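You operate a simulated robot arm through the tools that you are given. There is no shell and no other tool.

The job below is to be done with a simulated robot arm. You get a single attempt, and the scene is never put back.

Task
Roll the slab level, lock the carriage and print it with the green stamp.
Fine: carriage catch open to roll, shut after; one print in the slab's middle; stamp back where it stood. Set down upright: green stamp. Where these are worked on the way, their far stop is far enough and under half their travel is too little: carriage catch.

Only the result counts: the job must be done as asked and must still hold three seconds after the hand-in. Knocking over, shifting, dropping, spilling or breaking anything else fails it.

Robot
A 6-joint arm with a two-finger parallel gripper, fixed in place. Base frame: the origin is on the floor under the middle of its stand, x ahead of it, y to its left, z up; the work surface is at about z = 0.8. Units: m, degrees, N and s.
With the tool pointing down near the work surface it reaches from about 0.32 to 0.7 m from the base axis. Its first joint turns from -166.0 to 166.0 degrees. Payload 4.1 kg.
The tool frame sits at the grasp point between the pads (the TCP): z along the fingers, y along the line on which they close. The tips reach 0.023 m beyond it. Largest opening 0.094 m; finger width 0.038, thickness 0.01; the body of the gripper, 0.054 by 0.096 m, starts 0.039 m behind the TCP.
Orientation is told as [roll, pitch, yaw] about the base's x, y, z axes, in that order, counted from this pose: with the fingers straight down and closing along the base's y, the tool's x points along the base's -x, its y along +y and its z along -z.

Tools
- The arm moves only by the tool send_rows. Its argument "plan" is a list of rows, each a list of 6 numbers: the shift along the tool's x, y, z in units of 100 mm (1.0 is 100 mm), then the turn, a rotation vector about the tool's x, y, z in units of 120 degrees (1.0 is 120 degrees). In form: [[x, y, z, rx, ry, rz], ...]. A call has 1 to 20 rows; each row is the pose to reach, as a shift and turn from the pose commanded when the call began, along the tool's axes at that moment. "grip" is the opening, from 0 (shut) to 1 (fully open), set as the call begins (left out, the last holds). A call with a number of a shift or a turn outside -1 to 1 is refused whole. A row lasts 0.2 s, in which the tool goes at most 0.05 m and 8.6 degrees; a call with a longer step from one row to the next is refused whole, and so is a gripper value outside its range. A pose out of reach is approached as far as the arm can. The call stops where the force on the tool passes 90 N (or 10 N more than at its start, if that is more) or the arm is blocked; 0.2 s more then pass. Each finger travels about 0.045 m/s and halts on what it meets, pressing with about 32 N; the grip force reading is that of the motor and also rises with nothing between the fingers. The clock runs only during rows and for 0.2 s after the last one: add rows that repeat a pose to give the fingers time. It gives the time, the measured TCP pose, the force on the tool (base axes), the opening and the grip force at its end, in the units of the frame above (readings bear some noise), with the torque about the TCP (base axes, N m) and any sound that the robot's microphone picked up, and new pictures: "pictures" is both (left out), scene, wrist or none.
- Cameras (640 x 400 px; columns grow to the right, rows downward): "scene" is fixed at [0.4, -0.5003, 1.5703]; the picture's right is [0.99, 0.15, 0.00], its down [0.08, -0.55, -0.83] and it looks along [-0.13, 0.82, -0.55] (base axes); focal length 364 px, centre (320, 200). "wrist" rides on the gripper at [0.086, 0.016, -0.074] in the tool frame; the picture's right is [-0.18, 0.98, 0.00], its down [-0.58, -0.11, -0.81] and it looks along [-0.79, -0.15, 0.59] (tool axes); focal length 243 px, centre (320, 200). There is no depth. A picture from a camera that has moved, and an enlarged one, comes with that camera's place and axes in the base frame and with its lens.
- raise_lower(by): slides the trunk up (or, below 0, down) by that many m; the arm rides with it, the base frame stays. It gives what a move gives, with no picture.
- zoom(camera, box): a new picture of the part [left, top, right, bottom] of that camera's present view, enlarged. No time passes.
- sign_off(): hands the job in; it is judged then, once.

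Places have to be worked out from the pictures, the camera data and where the tool is seen. Open the gripper and draw the arm clear of the work before you hand the job in, unless the task says otherwise.

The tools are called after ">>>" by a JSON object that holds its "api" and its "payload". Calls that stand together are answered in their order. send_rows: Moves the arm, as the interface text tells. Its arguments: {"type":"object","properties":{"plan":{"type":"array","items":{"type":"array","items":{"type":"number"}}},"grip":{"type":"number"},"pictures":{"type":"string","enum":["both","scene","wrist","none"]}},"required":["plan"]} The other tools are called the same way: raise_lower (by) moves the trunk up or down; zoom (camera, box) takes an enlarged picture of a part of a camera's view; sign_off () hands the job in.

At the start:

```text
time: 0.0
tcp_pos: [0.1598, 0.3862, 1.1773]
tcp_rot: [0.0, -0.1, 0.0]
contact_force: [0.2, -0.7, 0.3]
moment: [0.01, 0.02, 0.02]
grip_width: 0.0941
gripper_force: 0.1
trunk travel left (down, up): [-0.525, 0.065]
```

scene: 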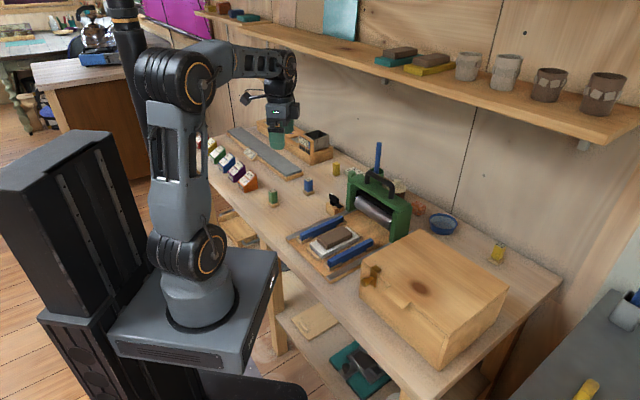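
wrist: 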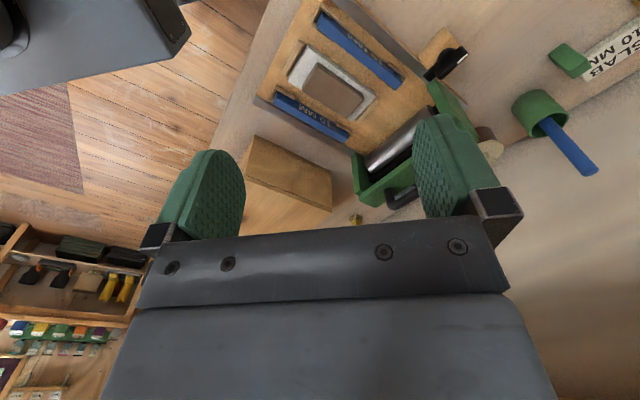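

I begin by looking closely at the work area: the roller carriage, the slab, the catch and the stamps. Nothing moves yet.

>>> {"api": "zoom", "payload": {"camera": "scene", "box": [280, 130, 440, 280]}}

>>> {"api": "zoom", "payload": {"camera": "scene", "box": [190, 90, 350, 240]}}

>>> {"api": "zoom", "payload": {"camera": "scene", "box": [380, 150, 560, 300]}}

>>> {"api": "zoom", "payload": {"camera": "wrist", "box": [240, 0, 640, 220]}}

```text
2.67 times, centred on (360, 205) of scene
camera zoom: at [0.4, -0.5003, 1.5703], right [0.99, 0.15, 0.0], down [0.08, -0.55, -0.83], along [-0.13, 0.82, -0.55], focal length 970 px, centre (213, 187)
```

zoom: 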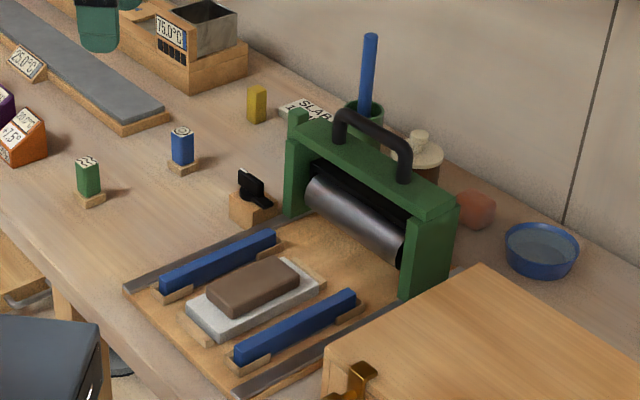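

```text
2.67 times, centred on (270, 165) of scene
camera zoom: at [0.4, -0.5003, 1.5703], right [0.99, 0.15, 0.0], down [0.08, -0.55, -0.83], along [-0.13, 0.82, -0.55], focal length 970 px, centre (453, 293)
```

zoom: 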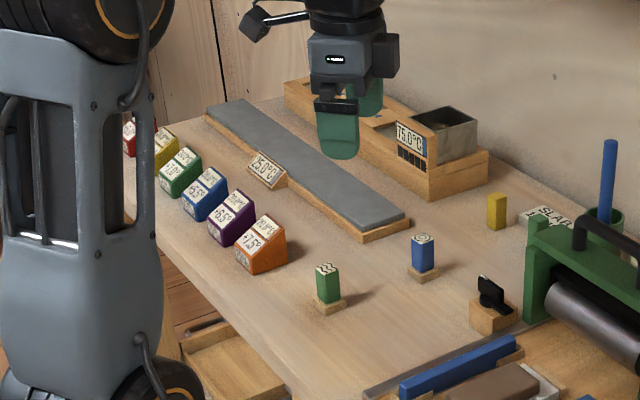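

```text
2.67 times, centred on (470, 225) of scene
camera zoom: at [0.4, -0.5003, 1.5703], right [0.99, 0.15, 0.0], down [0.08, -0.55, -0.83], along [-0.13, 0.82, -0.55], focal length 970 px, centre (-80, 133)
```

zoom: 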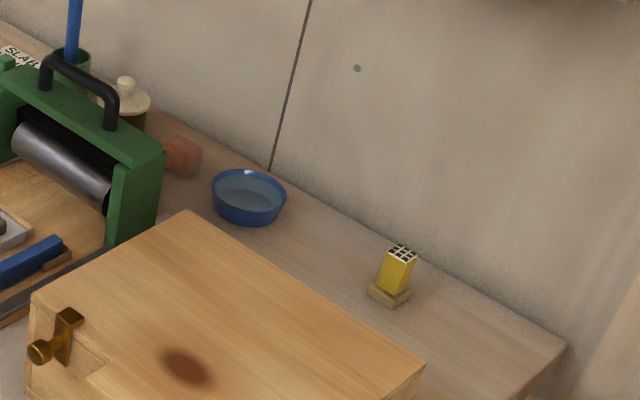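

```text
1.60 times, centred on (440, 110) of wrist
camera zoom: at [0.0734, 0.4022, 1.2522], right [0.18, 0.98, 0.0], down [0.58, -0.11, 0.81], along [0.79, -0.15, -0.59], focal length 388 px, centre (128, 344)
```

zoom: 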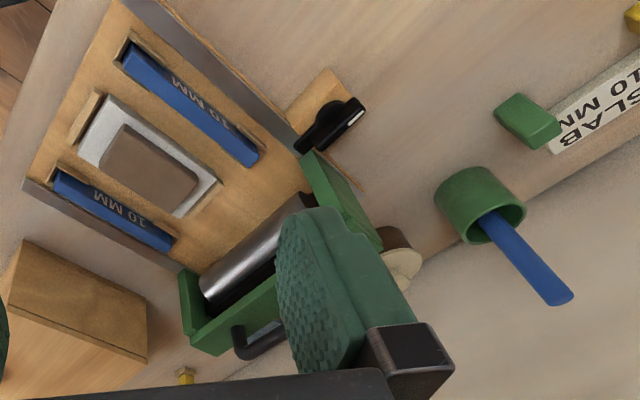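

The slab lies at roughly (0.31, 0.38) on a board turned about 45°. The carriage is at the far end of the board, with the black catch near (0.28, 0.57). I move the wrist camera closer, still high above everything, to inspect the catch and carriage.

>>> {"api": "send_rows", "payload": {"plan": [[0, 0.25, 0.25, 0, 0, 0], [0, 0.5, 0.5, 0, 0, 0], [0, 0.75, 0.75, 0, 0, 0], [0, 1.0, 1.0, 0, 0, 0], [0, 1.0, 1.0, 0, 0, 0]], "grip": 1.0, "pictures": "both"}}

```text
time: 1.2
tcp_pos: [0.163, 0.4862, 1.08]
tcp_rot: [0.0, 0.0, 0.0]
contact_force: [0.6, 0.2, -0.2]
moment: [0.0, -0.03, 0.01]
grip_width: 0.0938
gripper_force: 0.1
trunk travel left (down, up): [-0.525, 0.065]
camera wrist: at [0.0759, 0.5019, 1.1536], right [0.18, 0.98, 0.0], down [0.58, -0.11, 0.81], along [0.79, -0.15, -0.59], focal length 243 px, centre (320, 200)
```

scene: 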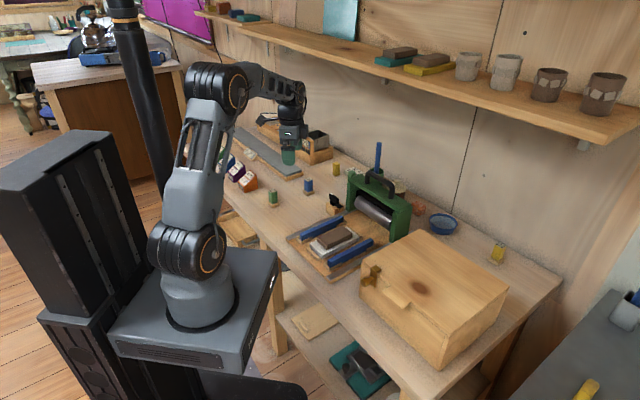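
wrist: 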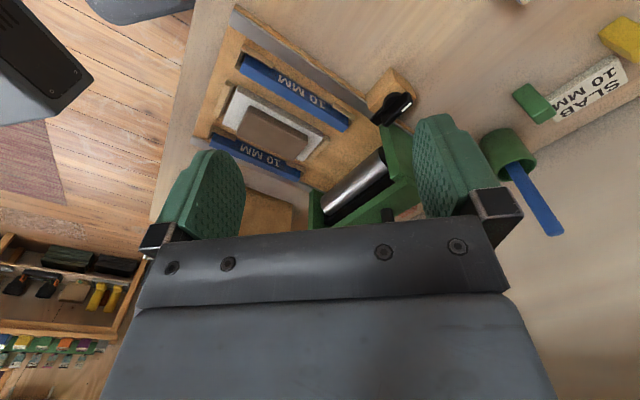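

The view has moved. I enlarge the catch and carriage region in the wrist view.

>>> {"api": "zoom", "payload": {"camera": "wrist", "box": [300, 40, 460, 240]}}

>>> {"api": "zoom", "payload": {"camera": "scene", "box": [315, 165, 395, 235]}}

>>> {"api": "zoom", "payload": {"camera": "scene", "box": [255, 165, 335, 225]}}

```text
2.00 times, centred on (380, 140) of wrist
camera zoom: at [0.0759, 0.5019, 1.1536], right [0.18, 0.98, 0.0], down [0.58, -0.11, 0.81], along [0.79, -0.15, -0.59], focal length 485 px, centre (200, 320)
```

zoom: 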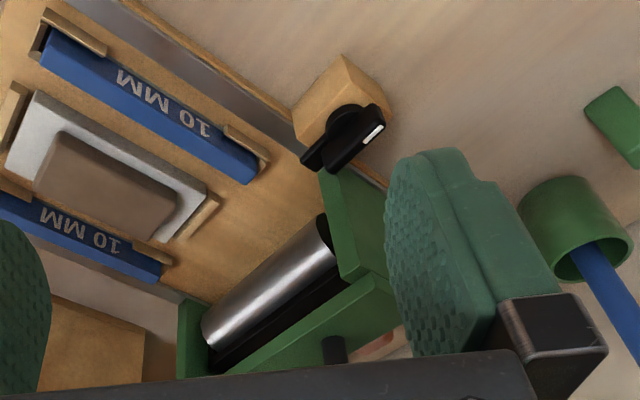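

```text
5.71 times, centred on (355, 200) of scene
camera zoom: at [0.4, -0.5003, 1.5703], right [0.99, 0.15, 0.0], down [0.08, -0.55, -0.83], along [-0.13, 0.82, -0.55], focal length 2078 px, centre (120, 200)
```

zoom: 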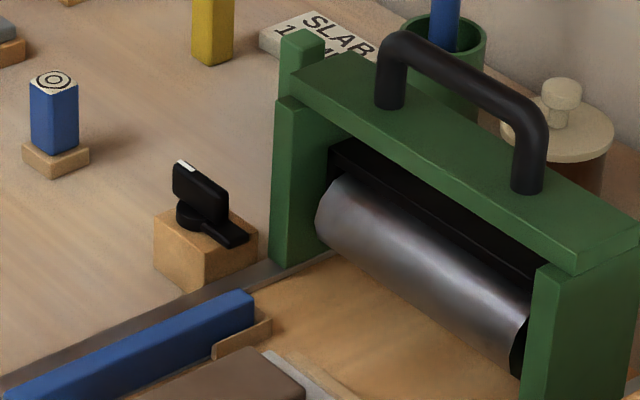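

```text
6.67 times, centred on (295, 195) of scene
camera zoom: at [0.4, -0.5003, 1.5703], right [0.99, 0.15, 0.0], down [0.08, -0.55, -0.83], along [-0.13, 0.82, -0.55], focal length 2425 px, centre (487, 233)
```

zoom: 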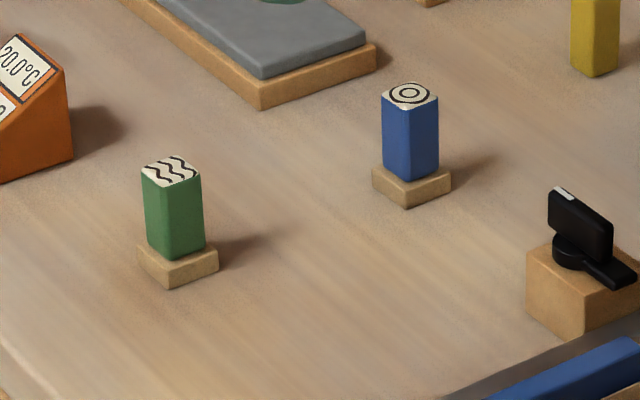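

The catch looks like a turn-knob: a vertical black fin with a bolt arm lying across the left rail in front of the carriage's left post. The knob is at about (0.281, 0.566) with its top near z 0.875. I move above it with the fingers turned to close along the roll direction, to see it from above.

>>> {"api": "send_rows", "payload": {"plan": [[-0.14, 0.1, 0.13, 0, 0, 0.0536], [-0.28, 0.2, 0.26, 0, 0, 0.1072], [-0.42, 0.3, 0.39, 0, 0, 0.1608], [-0.56, 0.4, 0.52, 0, 0, 0.2144], [-0.7, 0.5, 0.65, 0, 0, 0.268], [-0.84, 0.6, 0.78, 0, 0, 0.3216], [-1.0, 0.7, 0.9, 0, 0, 0.375], [-1.0, 0.7, 0.9, 0, 0, 0.375]], "grip": 1.0, "pictures": "both"}}

```text
time: 3.0
tcp_pos: [0.2605, 0.5584, 0.9873]
tcp_rot: [0.0, 0.0, -45.0]
contact_force: [-1.0, -0.6, -0.7]
moment: [-0.01, 0.02, -0.02]
grip_width: 0.0943
gripper_force: 0.2
trunk travel left (down, up): [-0.525, 0.065]
camera wrist: at [0.2111, 0.63, 1.0609], right [0.83, 0.56, 0.0], down [0.33, -0.49, 0.81], along [0.45, -0.67, -0.59], focal length 243 px, centre (320, 200)
```

scene: 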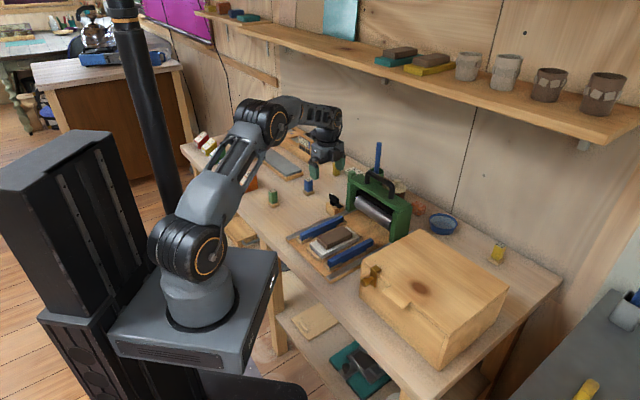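
wrist: 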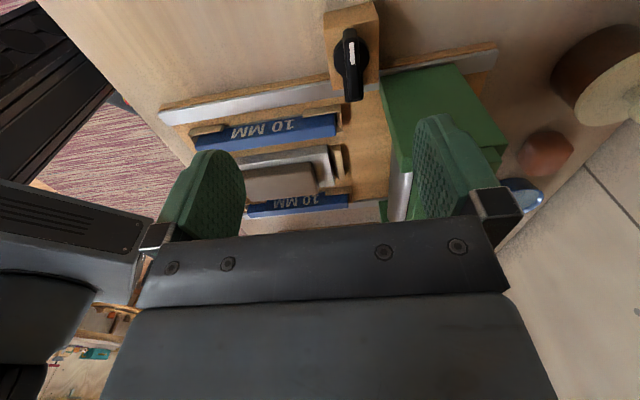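

>>> {"api": "zoom", "payload": {"camera": "wrist", "box": [300, 0, 460, 120]}}

>>> {"api": "zoom", "payload": {"camera": "scene", "box": [295, 110, 395, 230]}}

```text
3.33 times, centred on (380, 60) of wrist
camera zoom: at [0.2111, 0.63, 1.0609], right [0.83, 0.56, 0.0], down [0.33, -0.49, 0.81], along [0.45, -0.67, -0.59], focal length 809 px, centre (120, 667)
```

zoom: 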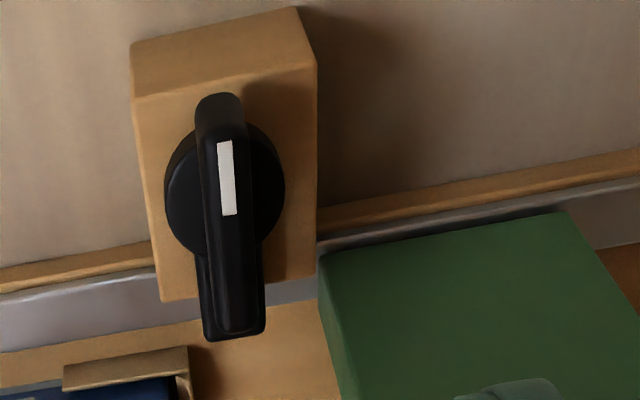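

```text
3.33 times, centred on (345, 170) of scene
camera zoom: at [0.4, -0.5003, 1.5703], right [0.99, 0.15, 0.0], down [0.08, -0.55, -0.83], along [-0.13, 0.82, -0.55], focal length 1212 px, centre (237, 300)
```

zoom: 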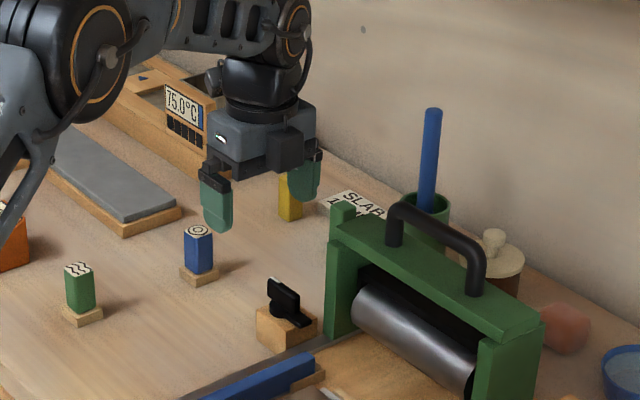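

The catch is seen clearly. Its pivot is at about (0.284, 0.570), the fin lies across the rail with its top near z 0.872, and the bolt arm blocks the left post. The gripper body would hit the post if I gripped and twisted, so I will shut the fingers and push the fin's white end around. First I close the gripper and come to the near-left side of the fin, still above it.

>>> {"api": "send_rows", "payload": {"plan": [[0.256, -0.057, 0.0, 0, 0, 0], [0.256, -0.057, 0.0, 0, 0, 0], [0.256, -0.057, 0.0, 0, 0, 0], [0.256, -0.057, 0.2, 0, 0, 0], [0.256, -0.057, 0.4, 0, 0, 0], [0.256, -0.057, 0.6, 0, 0, 0], [0.256, -0.057, 0.7, 0, 0, 0], [0.256, -0.057, 0.7, 0, 0, 0]], "grip": 0.0, "pictures": "both"}}

```text
time: 4.8
tcp_pos: [0.2387, 0.5708, 0.9175]
tcp_rot: [0.0, 0.0, -44.9]
contact_force: [-0.1, 0.0, 0.3]
moment: [0.02, 0.03, 0.01]
grip_width: 0.0
gripper_force: 32.2
trunk travel left (down, up): [-0.525, 0.065]
camera wrist: at [0.1889, 0.6428, 0.9915], right [0.83, 0.56, 0.0], down [0.33, -0.49, 0.81], along [0.46, -0.67, -0.59], focal length 243 px, centre (320, 200)
```

scene: 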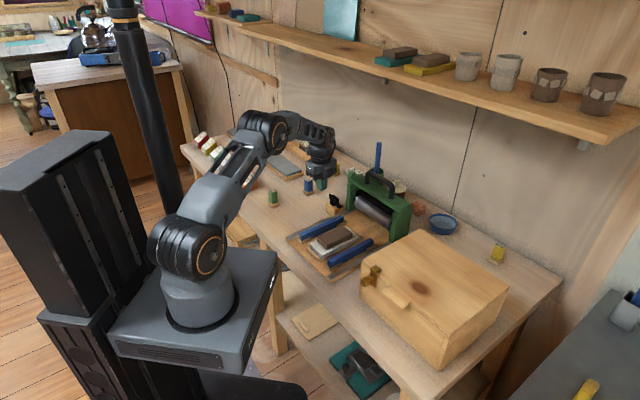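
wrist: 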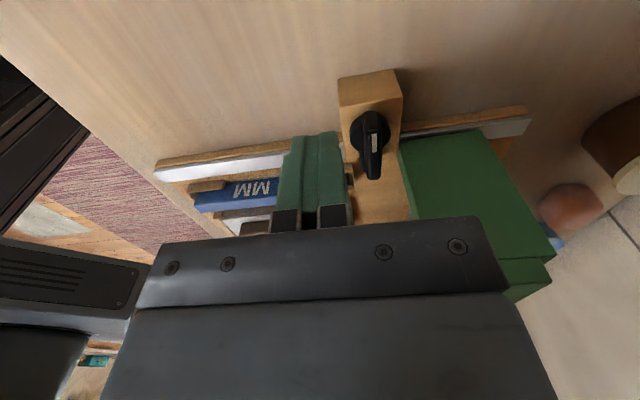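

The fingers are shut and standing beside the fin on its near-left side. I lower to z 0.877, with the tips at 0.854 (just above the knob's disk), and ease up near the fin.

>>> {"api": "send_rows", "payload": {"plan": [[0.0, 0.0, 0.2, 0, 0, 0], [0.0, 0.0, 0.35, 0, 0, 0], [0.0, 0.0, 0.405, 0, 0, 0], [0.0, 0.06, 0.405, 0, 0, 0], [0.0, 0.12, 0.405, 0, 0, 0], [0.0, 0.12, 0.405, 0, 0, 0]], "pictures": "both"}}

```text
time: 6.2
tcp_pos: [0.2471, 0.5798, 0.8764]
tcp_rot: [0.0, -0.1, -44.9]
contact_force: [0.7, -0.5, 0.1]
moment: [0.0, -0.02, 0.01]
grip_width: 0.0
gripper_force: 32.4
trunk travel left (down, up): [-0.525, 0.065]
camera wrist: at [0.1976, 0.651, 0.9516], right [0.83, 0.56, 0.0], down [0.33, -0.49, 0.81], along [0.46, -0.67, -0.59], focal length 243 px, centre (320, 200)
```

scene: 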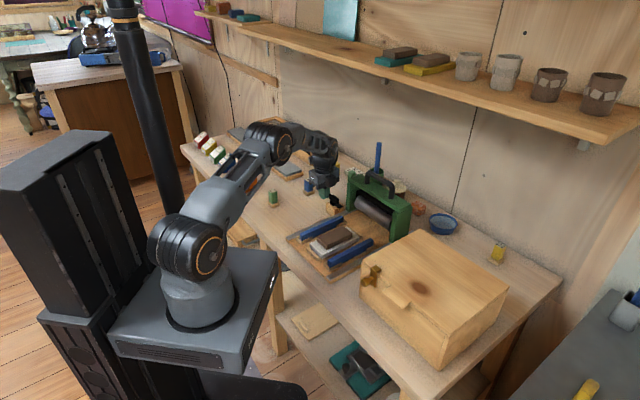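
wrist: 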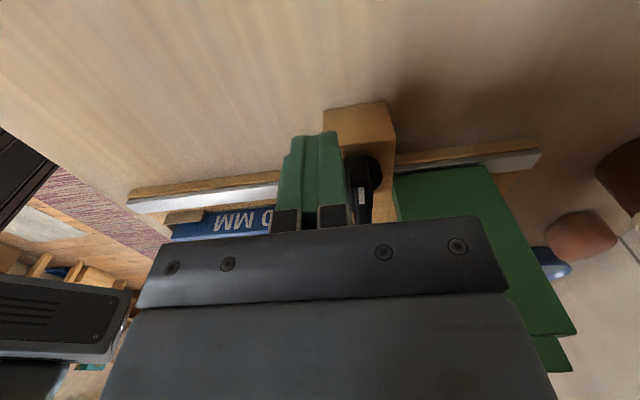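

>>> {"api": "zoom", "payload": {"camera": "wrist", "box": [270, 90, 430, 240]}}

>>> {"api": "zoom", "payload": {"camera": "scene", "box": [295, 150, 375, 220]}}

```text
2.67 times, centred on (350, 165) of wrist
camera zoom: at [0.1976, 0.651, 0.9516], right [0.83, 0.56, 0.0], down [0.33, -0.49, 0.81], along [0.46, -0.67, -0.59], focal length 647 px, centre (240, 293)
```

zoom: 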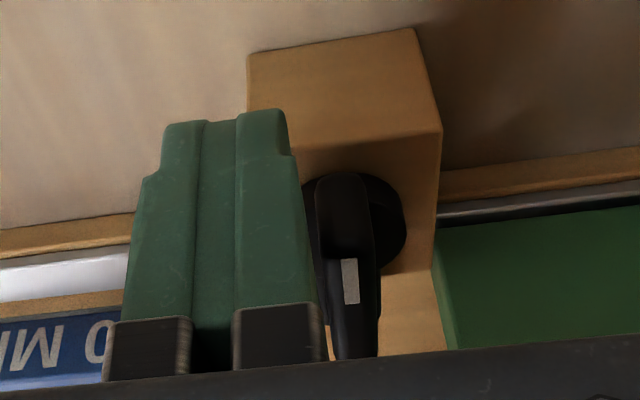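

```text
5.71 times, centred on (335, 185) of scene
camera zoom: at [0.4, -0.5003, 1.5703], right [0.99, 0.15, 0.0], down [0.08, -0.55, -0.83], along [-0.13, 0.82, -0.55], focal length 2078 px, centre (234, 286)
```

zoom: 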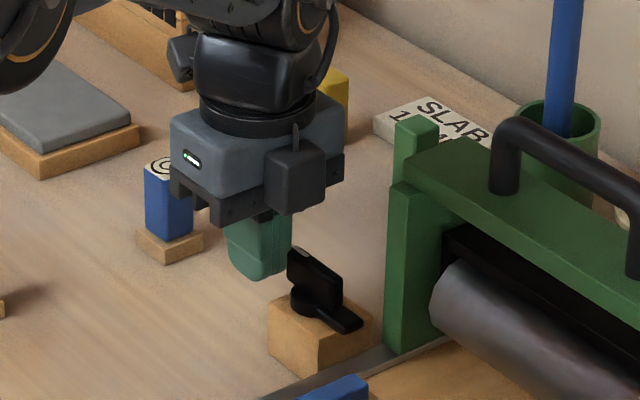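

The fingers stand about 4 mm from the fin's white end. I push gently through the first 30° of the arc and check the force and the fin's motion.

>>> {"api": "send_rows", "payload": {"plan": [[0.0, 0.036, 0, 0, 0, 0], [0.004, 0.055, 0, 0, 0, 0], [0.008, 0.074, 0, 0, 0, 0], [0.008, 0.094, 0, 0, 0, 0], [0.006, 0.113, 0, 0, 0, 0], [0.006, 0.113, 0, 0, 0, 0]], "pictures": "wrist"}}

>>> {"api": "zoom", "payload": {"camera": "scene", "box": [295, 150, 375, 220]}}

```text
time: 7.6
tcp_pos: [0.2492, 0.5828, 0.8773]
tcp_rot: [-0.4, -0.2, -45.0]
contact_force: [-24.4, -34.7, 1.6]
moment: [-0.29, 0.21, -0.75]
grip_width: 0.0
gripper_force: 32.1
trunk travel left (down, up): [-0.525, 0.065]
camera wrist: at [0.2003, 0.6557, 0.9509], right [0.82, 0.57, -0.01], down [0.34, -0.48, 0.81], along [0.45, -0.67, -0.59], focal length 243 px, centre (320, 200)
```

wrist: 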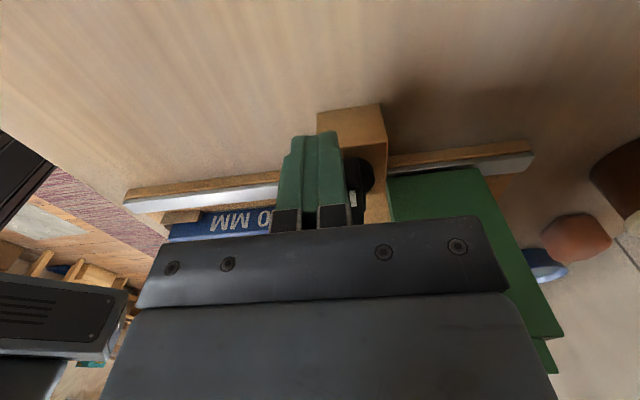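

```text
5.71 times, centred on (335, 185) of scene
camera zoom: at [0.4, -0.5003, 1.5703], right [0.99, 0.15, 0.0], down [0.08, -0.55, -0.83], along [-0.13, 0.82, -0.55], focal length 2078 px, centre (234, 286)
```

zoom: 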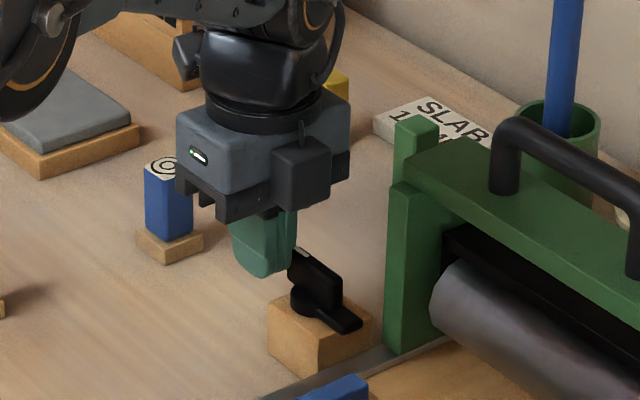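

The fin did not turn: 42 N built up against the finger with only about 4 mm of motion. It is against its stop that way, so it must open the other way, with the bolt arm swinging alongside the post. I back off, lift over the fin and come down on its other side at the white end.

>>> {"api": "send_rows", "payload": {"plan": [[0, -0.1, 0, 0, 0, 0], [0, -0.15, 0, 0, 0, 0], [0, -0.15, -0.2, 0, 0, 0], [0, -0.15, -0.35, 0, 0, 0], [0, 0.1, -0.35, 0, 0, 0], [0, 0.353, -0.35, 0, 0, 0], [0, 0.353, -0.35, 0, 0, 0], [0, 0.353, -0.15, 0, 0, 0], [0, 0.353, 0.0, 0, 0, 0], [0, 0.353, 0.0, 0, 0, 0]], "pictures": "wrist"}}

>>> {"api": "zoom", "payload": {"camera": "scene", "box": [295, 150, 375, 220]}}

>>> {"api": "zoom", "payload": {"camera": "wrist", "box": [240, 90, 400, 240]}}

```text
time: 9.8
tcp_pos: [0.2777, 0.6101, 0.8787]
tcp_rot: [0.0, -0.1, -45.0]
contact_force: [-0.8, -0.5, 0.0]
moment: [-0.02, -0.02, 0.01]
grip_width: 0.0
gripper_force: 32.3
trunk travel left (down, up): [-0.525, 0.065]
camera wrist: at [0.2279, 0.6839, 0.952], right [0.83, 0.56, 0.0], down [0.33, -0.49, 0.81], along [0.46, -0.67, -0.59], focal length 243 px, centre (320, 200)
```

wrist: 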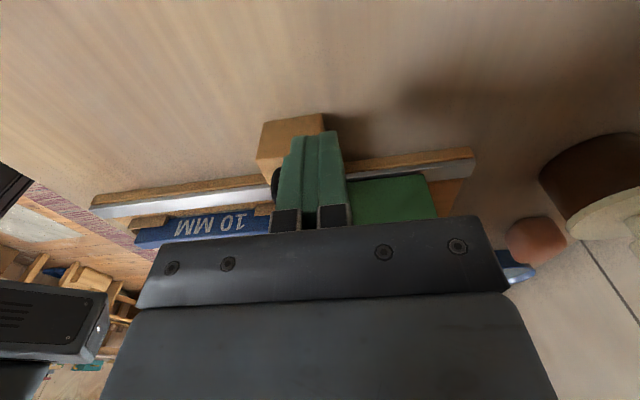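

```text
5.71 times, centred on (335, 185) of scene
camera zoom: at [0.4, -0.5003, 1.5703], right [0.99, 0.15, 0.0], down [0.08, -0.55, -0.83], along [-0.13, 0.82, -0.55], focal length 2078 px, centre (234, 286)
```

zoom: 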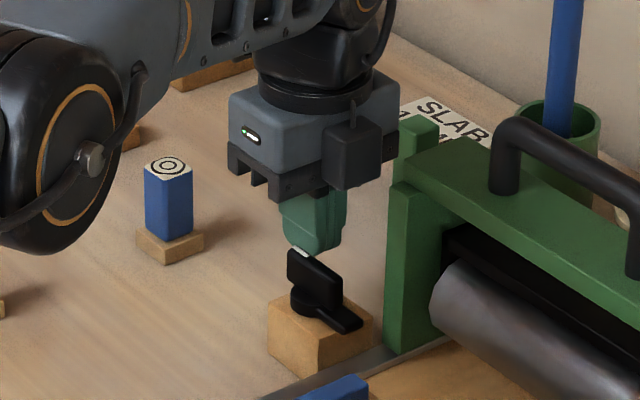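

```text
2.67 times, centred on (320, 165) of wrist
camera zoom: at [0.2279, 0.6839, 0.952], right [0.83, 0.56, 0.0], down [0.33, -0.49, 0.81], along [0.46, -0.67, -0.59], focal length 647 px, centre (320, 293)
```

zoom: 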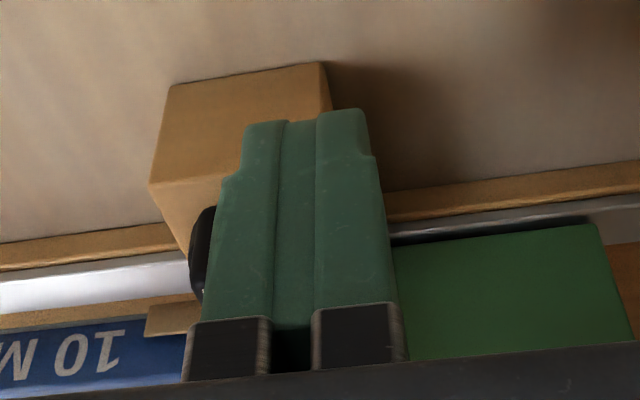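

The fingers now stand on the far side of the fin's white end with no contact. I push it gently toward the near end, checking for the first 30°.

>>> {"api": "send_rows", "payload": {"plan": [[0, -0.05, 0.01, 0, 0, 0], [0, -0.095, 0.015, 0, 0, 0], [0.004, -0.115, 0.015, 0, 0, 0], [0.008, -0.135, 0.015, 0, 0, 0], [0.008, -0.155, 0.015, 0, 0, 0], [0.008, -0.172, 0.015, 0, 0, 0], [0.008, -0.172, 0.015, 0, 0, 0]], "pictures": "wrist"}}

>>> {"api": "zoom", "payload": {"camera": "scene", "box": [295, 150, 375, 220]}}

>>> {"api": "zoom", "payload": {"camera": "wrist", "box": [240, 90, 400, 240]}}

```text
time: 11.4
tcp_pos: [0.2661, 0.6009, 0.8767]
tcp_rot: [0.0, 0.0, -45.0]
contact_force: [-1.4, 3.7, 0.8]
moment: [0.08, 0.03, -0.04]
grip_width: 0.0
gripper_force: 31.9
trunk travel left (down, up): [-0.525, 0.065]
camera wrist: at [0.2154, 0.6727, 0.95], right [0.82, 0.57, 0.0], down [0.33, -0.49, 0.81], along [0.46, -0.67, -0.59], focal length 243 px, centre (320, 200)
```

wrist: 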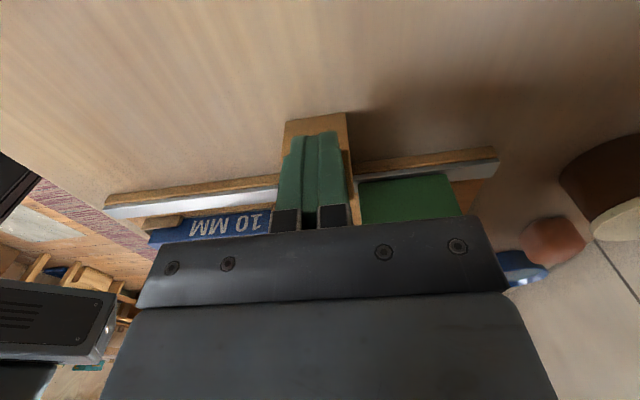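

```text
5.71 times, centred on (335, 185) of scene
camera zoom: at [0.4, -0.5003, 1.5703], right [0.99, 0.15, 0.0], down [0.08, -0.55, -0.83], along [-0.13, 0.82, -0.55], focal length 2078 px, centre (234, 286)
```

zoom: 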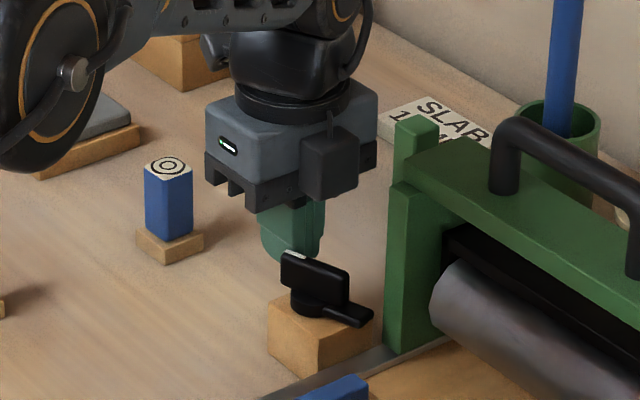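

```text
2.67 times, centred on (320, 165) of wrist
camera zoom: at [0.2154, 0.6727, 0.95], right [0.82, 0.57, 0.0], down [0.33, -0.49, 0.81], along [0.46, -0.67, -0.59], focal length 647 px, centre (320, 293)
```

zoom: 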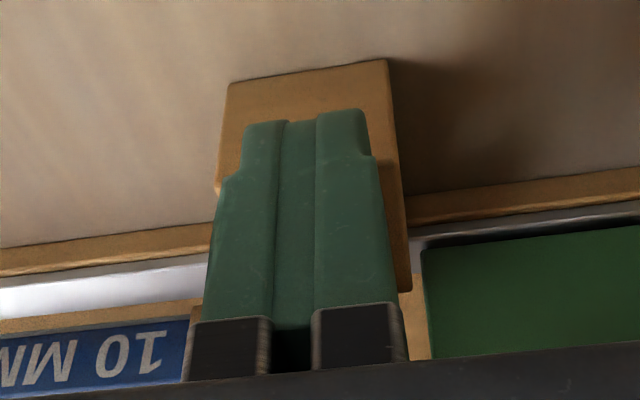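

The fin is turning freely this way (about 4 N). I continue along the arc toward 65°.

>>> {"api": "send_rows", "payload": {"plan": [[-0.006, -0.03, 0, 0, 0, 0], [-0.012, -0.049, 0, 0, 0, 0], [-0.018, -0.067, 0, 0, 0, 0], [-0.028, -0.083, 0, 0, 0, 0], [-0.039, -0.099, 0, 0, 0, 0], [-0.048, -0.108, 0, 0, 0, 0], [-0.048, -0.108, 0, 0, 0, 0]], "pictures": "wrist"}}

>>> {"api": "zoom", "payload": {"camera": "scene", "box": [295, 150, 375, 220]}}

```text
time: 13.0
tcp_pos: [0.261, 0.5897, 0.8754]
tcp_rot: [0.1, -0.1, -45.1]
contact_force: [-6.1, 3.6, -1.1]
moment: [0.12, 0.16, -0.09]
grip_width: 0.0002
gripper_force: 31.8
trunk travel left (down, up): [-0.525, 0.065]
camera wrist: at [0.2117, 0.6621, 0.9496], right [0.83, 0.56, 0.0], down [0.33, -0.49, 0.81], along [0.46, -0.67, -0.59], focal length 243 px, centre (320, 200)
```

wrist: 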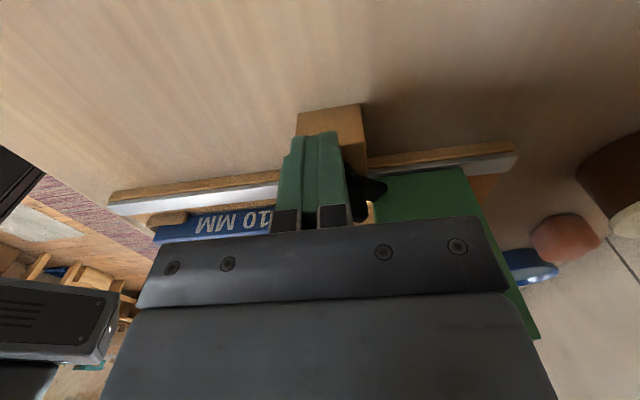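

```text
5.71 times, centred on (335, 185) of scene
camera zoom: at [0.4, -0.5003, 1.5703], right [0.99, 0.15, 0.0], down [0.08, -0.55, -0.83], along [-0.13, 0.82, -0.55], focal length 2078 px, centre (234, 286)
```

zoom: 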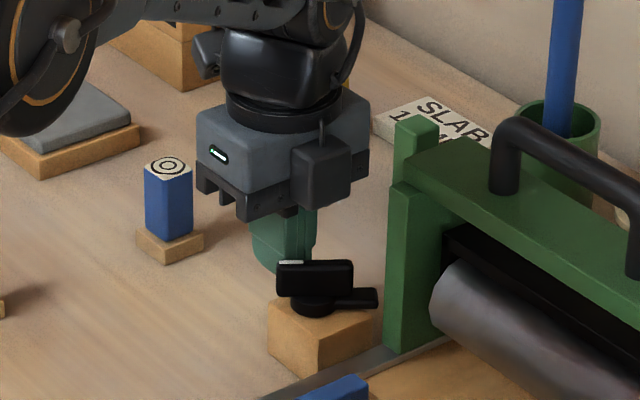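

The fin is now at about 50° and the arm has passed the post corner. I keep pushing on toward 100° while watching the force.

>>> {"api": "send_rows", "payload": {"plan": [[-0.012, -0.006, 0, 0, 0, 0], [-0.023, -0.012, 0, 0, 0, 0], [-0.04, -0.022, 0, 0, 0, 0], [-0.058, -0.03, 0, 0, 0, 0], [-0.083, -0.037, 0, 0, 0, 0], [-0.083, -0.037, 0, 0, 0, 0]], "pictures": "wrist"}}

>>> {"api": "zoom", "payload": {"camera": "scene", "box": [295, 150, 375, 220]}}

```text
time: 14.4
tcp_pos: [0.2642, 0.5814, 0.8767]
tcp_rot: [0.1, 0.0, -45.0]
contact_force: [-10.4, 6.4, 0.4]
moment: [0.14, 0.06, -0.04]
grip_width: 0.0
gripper_force: 32.3
trunk travel left (down, up): [-0.525, 0.065]
camera wrist: at [0.2141, 0.6539, 0.9502], right [0.82, 0.57, 0.0], down [0.33, -0.49, 0.81], along [0.46, -0.66, -0.59], focal length 243 px, centre (320, 200)
```

wrist: 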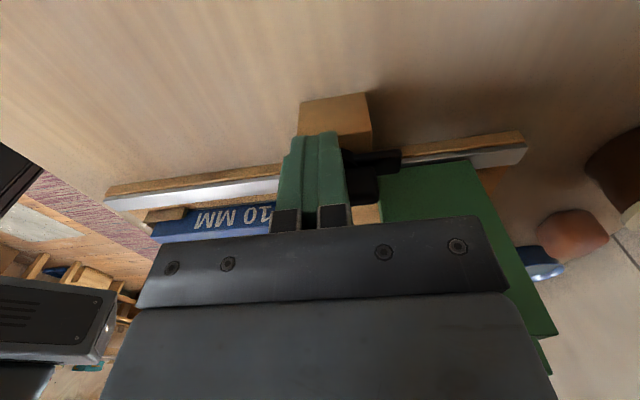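

```text
5.71 times, centred on (335, 185) of scene
camera zoom: at [0.4, -0.5003, 1.5703], right [0.99, 0.15, 0.0], down [0.08, -0.55, -0.83], along [-0.13, 0.82, -0.55], focal length 2078 px, centre (234, 286)
```

zoom: 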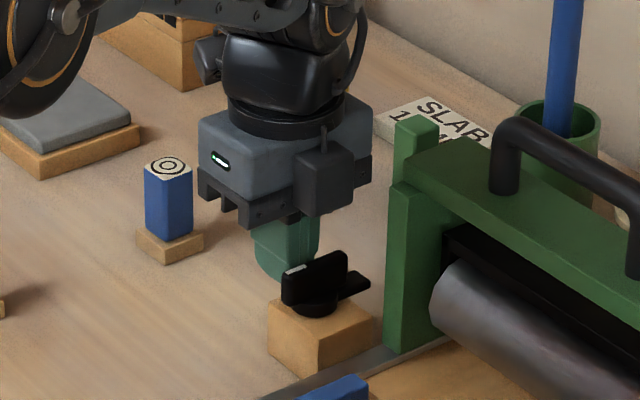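

The fin is close to 90° and the bolt arm points along the rail, clear of the post. I push about 5 mm more to be sure it is at its far stop.

>>> {"api": "send_rows", "payload": {"plan": [[-0.02, 0, 0, 0, 0, 0], [-0.035, 0, 0, 0, 0, 0], [-0.05, 0, 0, 0, 0, 0], [-0.05, 0, 0, 0, 0, 0]], "pictures": "wrist"}}

>>> {"api": "zoom", "payload": {"camera": "scene", "box": [295, 150, 375, 220]}}

>>> {"api": "zoom", "payload": {"camera": "wrist", "box": [270, 80, 430, 230]}}

```text
time: 15.4
tcp_pos: [0.2645, 0.5816, 0.8769]
tcp_rot: [0.2, 0.1, -44.8]
contact_force: [-25.1, 28.2, 5.7]
moment: [0.24, -0.01, 0.01]
grip_width: 0.0
gripper_force: 32.0
trunk travel left (down, up): [-0.525, 0.065]
camera wrist: at [0.2139, 0.6536, 0.9502], right [0.82, 0.57, 0.0], down [0.33, -0.49, 0.81], along [0.46, -0.66, -0.59], focal length 243 px, centre (320, 200)
```

wrist: 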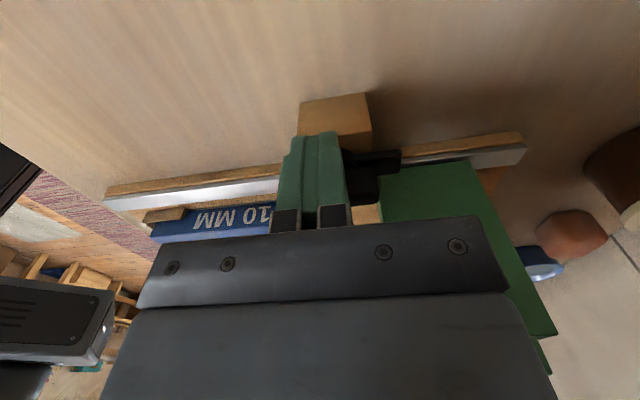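

```text
5.71 times, centred on (335, 185) of scene
camera zoom: at [0.4, -0.5003, 1.5703], right [0.99, 0.15, 0.0], down [0.08, -0.55, -0.83], along [-0.13, 0.82, -0.55], focal length 2078 px, centre (234, 286)
```

zoom: 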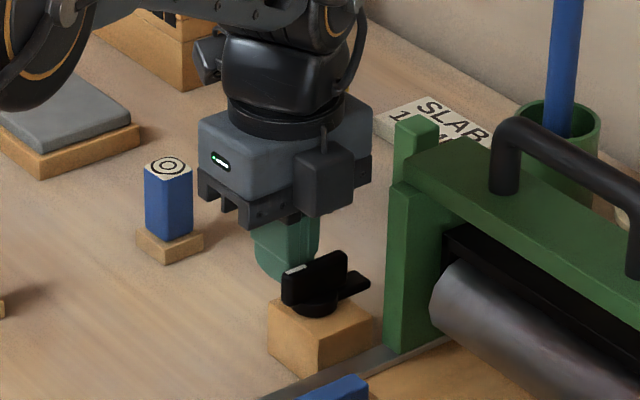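

```text
2.67 times, centred on (350, 155) of wrist
camera zoom: at [0.2139, 0.6536, 0.9502], right [0.82, 0.57, 0.0], down [0.33, -0.49, 0.81], along [0.46, -0.66, -0.59], focal length 647 px, centre (240, 320)
```

zoom: 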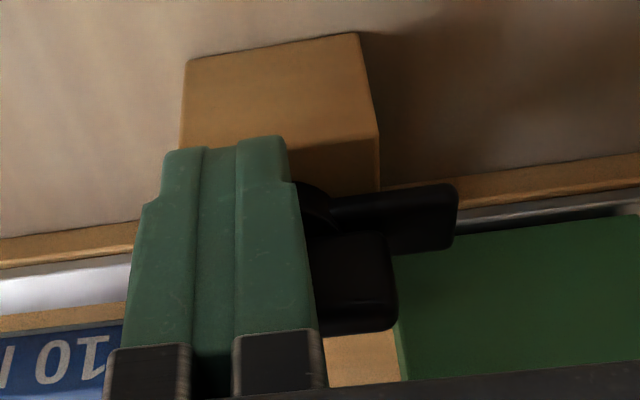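

The force rose to 38 N with no further motion, so the catch is at its far stop: fully open, with the arm along the rail. I retreat sideways and lift clear.

>>> {"api": "send_rows", "payload": {"plan": [[0.1, 0, 0, 0, 0, 0], [0.2, 0, 0, 0, 0, 0], [0.2, 0, -0.3, 0, 0, 0], [0.2, 0, -0.7, 0, 0, 0], [0.2, 0, -1.0, 0, 0, 0], [0.2, 0, -1.0, 0, 0, 0]], "pictures": "wrist"}}

```text
time: 16.8
tcp_pos: [0.2546, 0.5918, 0.9769]
tcp_rot: [0.1, 0.0, -45.0]
contact_force: [1.2, 0.0, 0.5]
moment: [-0.04, -0.01, -0.01]
grip_width: 0.0
gripper_force: 31.7
trunk travel left (down, up): [-0.525, 0.065]
camera wrist: at [0.2046, 0.6653, 1.0507], right [0.83, 0.56, 0.0], down [0.33, -0.49, 0.81], along [0.46, -0.67, -0.59], focal length 243 px, centre (320, 200)
```

wrist: 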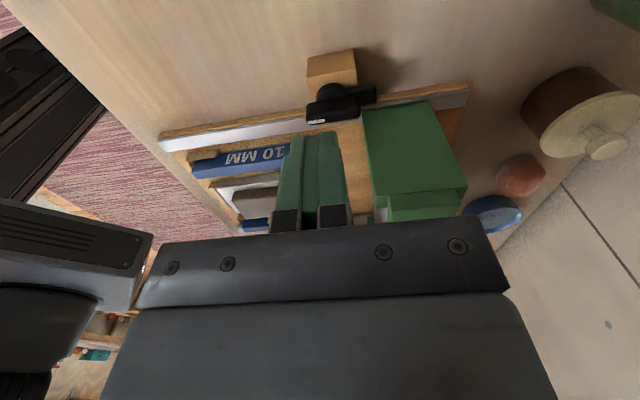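

The catch stays open. I rise to z ≈ 1.07 and move over toward the carriage handle with the gripper opening.

>>> {"api": "send_rows", "payload": {"plan": [[0, 0, -0.4, 0, 0, 0], [0, 0, -0.8, 0, 0, 0], [-0.1, 0.1, -0.95, 0, 0, 0], [-0.35, 0.3, -0.95, 0, 0, 0], [-0.6, 0.5, -0.95, 0, 0, 0], [-0.85, 0.685, -0.95, 0, 0, 0], [-0.9, 0.685, -0.95, 0, 0, 0], [-0.9, 0.685, -0.95, 0, 0, 0]], "grip": 0.6, "pictures": "both"}}

```text
time: 18.6
tcp_pos: [0.3576, 0.5615, 1.0687]
tcp_rot: [0.0, 0.1, -45.0]
contact_force: [0.0, -0.3, -0.3]
moment: [0.0, -0.02, -0.01]
grip_width: 0.0564
gripper_force: 0.1
out of reach, approached as far as the arm can: row 5, 6, 7, 8
trunk travel left (down, up): [-0.525, 0.065]
camera wrist: at [0.3086, 0.6336, 1.1424], right [0.83, 0.56, 0.0], down [0.33, -0.49, 0.81], along [0.46, -0.67, -0.59], focal length 243 px, centre (320, 200)
```

scene: 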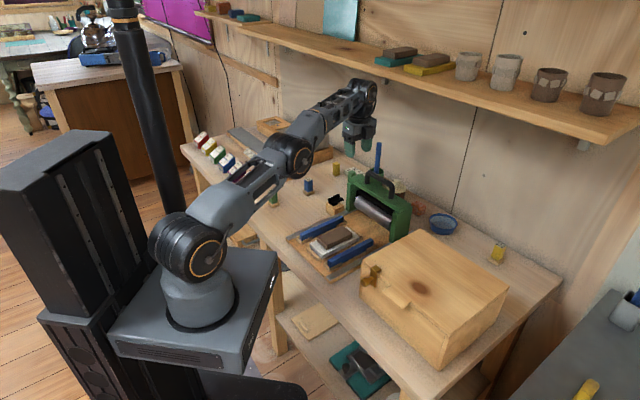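
wrist: 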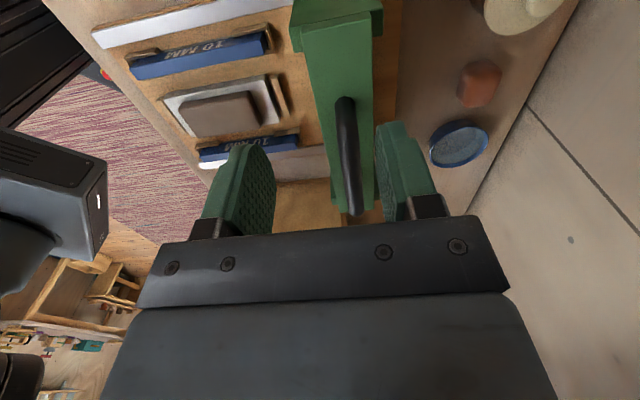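

The handle bar runs at e1 ≈ 0.665 (along the roll direction), centred near (0.434, 0.507) at z ≈ 0.99. The arm was out of reach at that height, so I raise the trunk for more outreach.

>>> {"api": "raise_lower", "payload": {"by": 0.06}}

```text
time: 19.6
tcp_pos: [0.3592, 0.562, 1.1276]
tcp_rot: [0.0, 0.0, -45.0]
contact_force: [0.4, -0.8, 0.1]
moment: [-0.02, 0.02, 0.03]
grip_width: 0.0566
gripper_force: 0.0
trunk travel left (down, up): [-0.585, 0.005]
```

Trunk is up. I descend to z ≈ 1.045 and move over the handle's middle.

>>> {"api": "send_rows", "payload": {"plan": [[0, 0, 0.35, 0, 0, 0], [-0.1, 0, 0.65, 0, 0, 0], [-0.3, 0.05, 0.8, 0, 0, 0], [-0.6, 0.1, 0.826, 0, 0, 0], [-0.914, 0.136, 0.826, 0, 0, 0], [-0.914, 0.136, 0.826, 0, 0, 0], [-0.914, 0.136, 0.826, 0, 0, 0]], "grip": 0.6, "pictures": "both"}}

>>> {"api": "zoom", "payload": {"camera": "scene", "box": [325, 110, 445, 230]}}

```text
time: 21.2
tcp_pos: [0.4321, 0.5051, 1.0462]
tcp_rot: [-0.1, 0.1, -44.9]
contact_force: [0.4, 0.1, 0.2]
moment: [-0.01, -0.01, 0.02]
grip_width: 0.0567
gripper_force: 0.0
trunk travel left (down, up): [-0.585, 0.005]
camera wrist: at [0.3829, 0.5778, 1.1198], right [0.83, 0.56, 0.0], down [0.33, -0.49, 0.81], along [0.46, -0.67, -0.59], focal length 243 px, centre (320, 200)
```

scene: 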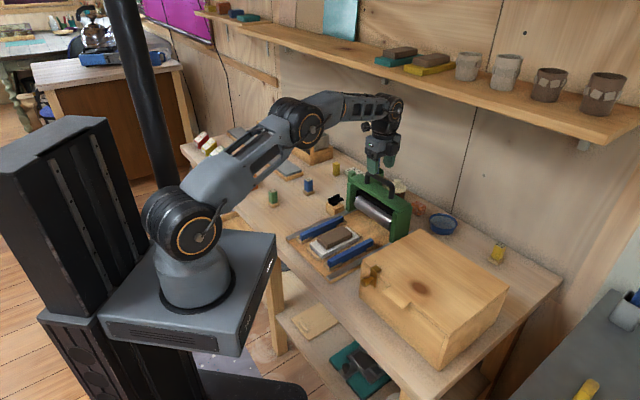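
wrist: 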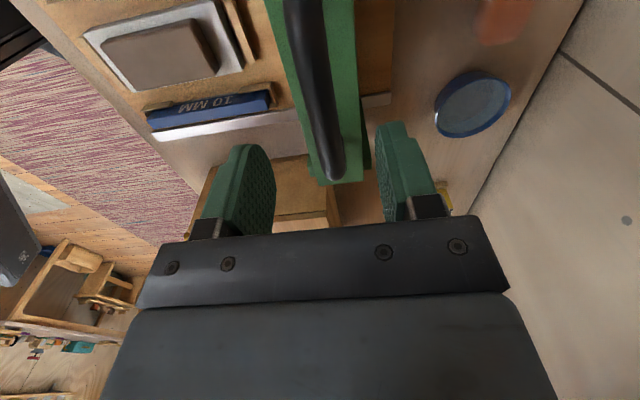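

```text
3.33 times, centred on (385, 170) of scene
camera zoom: at [0.4, -0.5003, 1.5703], right [0.99, 0.15, 0.0], down [0.08, -0.55, -0.83], along [-0.13, 0.82, -0.55], focal length 1212 px, centre (103, 300)
```

zoom: 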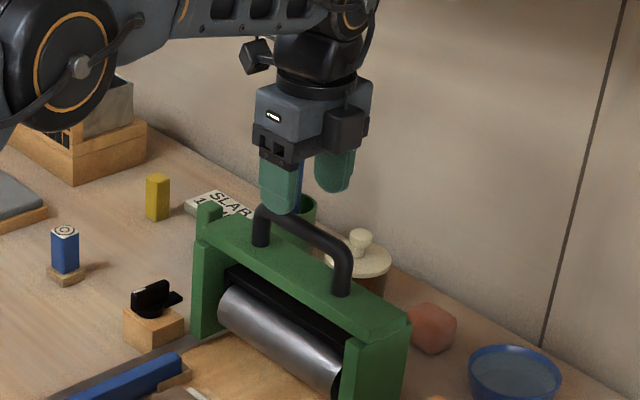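

The handle bar sits between the fingers, about 2 mm toward the +roll side. I correct that and descend to z ≈ 0.992 with the fingers still open.

>>> {"api": "send_rows", "payload": {"plan": [[0, 0.023, 0.15, 0, 0, 0], [0, 0.023, 0.3, 0, 0, 0], [0, 0.023, 0.45, 0, 0, 0], [0, 0.023, 0.54, 0, 0, 0], [0, 0.023, 0.54, 0, 0, 0]], "pictures": "both"}}

>>> {"api": "zoom", "payload": {"camera": "scene", "box": [325, 110, 445, 230]}}

```text
time: 22.4
tcp_pos: [0.4355, 0.5086, 0.9917]
tcp_rot: [-0.1, 0.1, -44.9]
contact_force: [-0.3, 0.0, -0.5]
moment: [0.04, -0.01, -0.01]
grip_width: 0.0562
gripper_force: 0.2
trunk travel left (down, up): [-0.585, 0.005]
camera wrist: at [0.3852, 0.5806, 1.0655], right [0.83, 0.56, 0.0], down [0.33, -0.49, 0.81], along [0.46, -0.67, -0.59], focal length 243 px, centre (320, 200)
```

scene: 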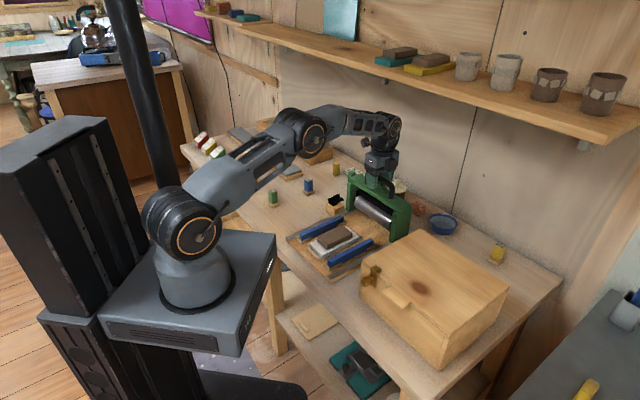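
wrist: 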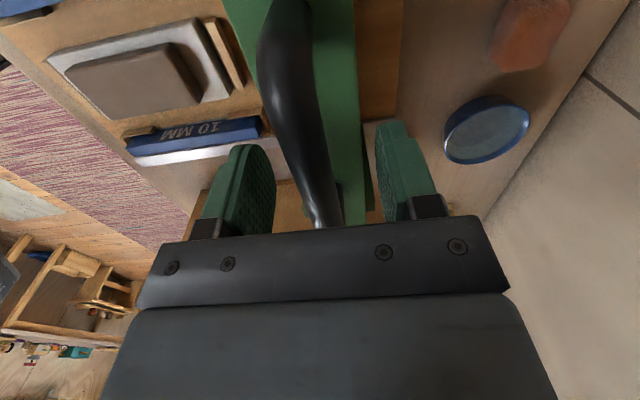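

```text
3.33 times, centred on (385, 170) of scene
camera zoom: at [0.4, -0.5003, 1.5703], right [0.99, 0.15, 0.0], down [0.08, -0.55, -0.83], along [-0.13, 0.82, -0.55], focal length 1212 px, centre (103, 300)
```

zoom: 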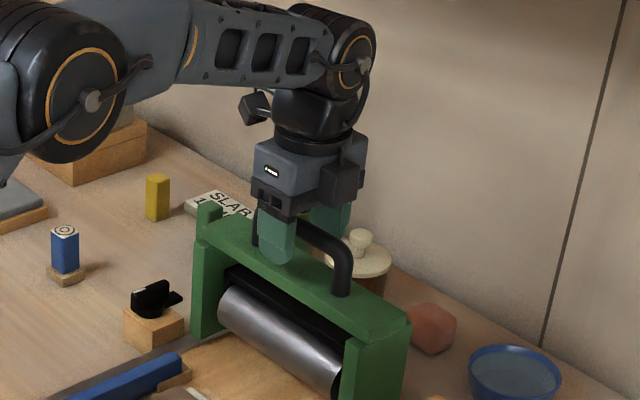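

The fingers straddle the bar with no contact force. I close the gripper on the handle.

>>> {"api": "send_rows", "payload": {"plan": [[0, 0, 0, 0, 0, 0], [0, 0, 0, 0, 0, 0], [0, 0, 0, 0, 0, 0], [0, 0, 0, 0, 0, 0], [0, 0, 0, 0, 0, 0]], "grip": 0.0, "pictures": "wrist"}}

```text
time: 23.6
tcp_pos: [0.4342, 0.507, 0.9919]
tcp_rot: [0.0, 0.1, -45.0]
contact_force: [-11.7, -11.3, -2.9]
moment: [-0.05, 0.07, 0.0]
grip_width: 0.0176
gripper_force: 45.2
trunk travel left (down, up): [-0.585, 0.005]
camera wrist: at [0.3839, 0.5794, 1.0656], right [0.83, 0.56, 0.0], down [0.33, -0.49, 0.81], along [0.45, -0.67, -0.59], focal length 243 px, centre (320, 200)
```

wrist: 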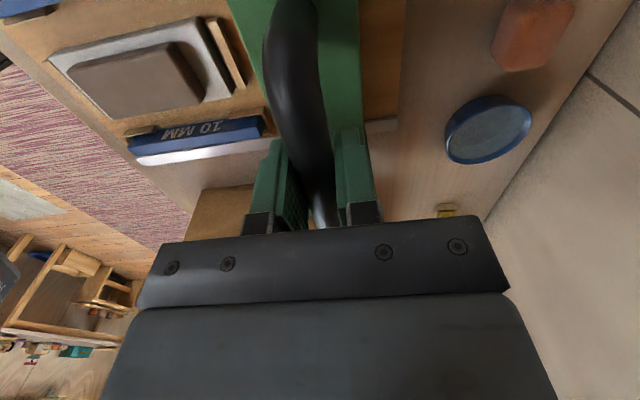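

The handle is held (17.6 mm). I roll toward the near end slowly, the first 40 mm, checking forces.

>>> {"api": "send_rows", "payload": {"plan": [[0, -0.05, 0, 0, 0, 0], [0, -0.12, 0, 0, 0, 0], [0, -0.2, 0, 0, 0, 0], [0, -0.3, 0, 0, 0, 0], [0, -0.4, 0, 0, 0, 0], [0, -0.4, 0, 0, 0, 0]], "pictures": "both"}}

```text
time: 25.0
tcp_pos: [0.4055, 0.4785, 0.9923]
tcp_rot: [0.0, 0.0, -45.1]
contact_force: [3.4, -5.0, 2.3]
moment: [-0.26, -0.23, 0.16]
grip_width: 0.0176
gripper_force: 45.2
trunk travel left (down, up): [-0.585, 0.005]
camera wrist: at [0.3562, 0.5516, 1.0658], right [0.83, 0.56, 0.0], down [0.33, -0.49, 0.81], along [0.45, -0.67, -0.59], focal length 243 px, centre (320, 200)
```

scene: 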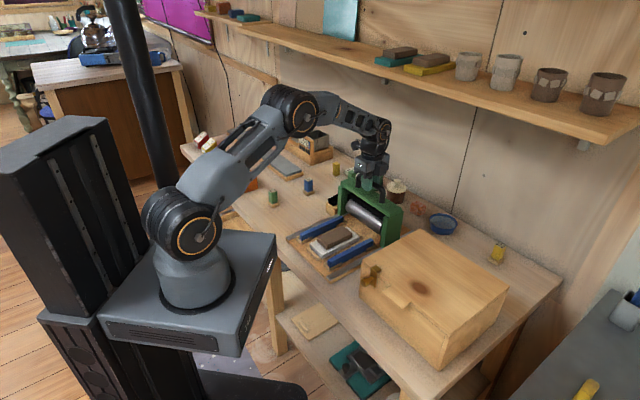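
wrist: 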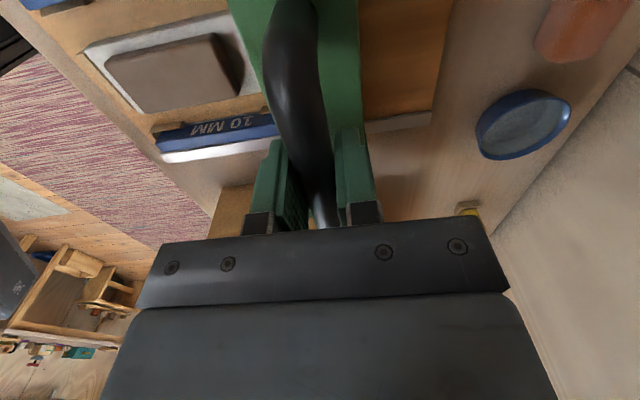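

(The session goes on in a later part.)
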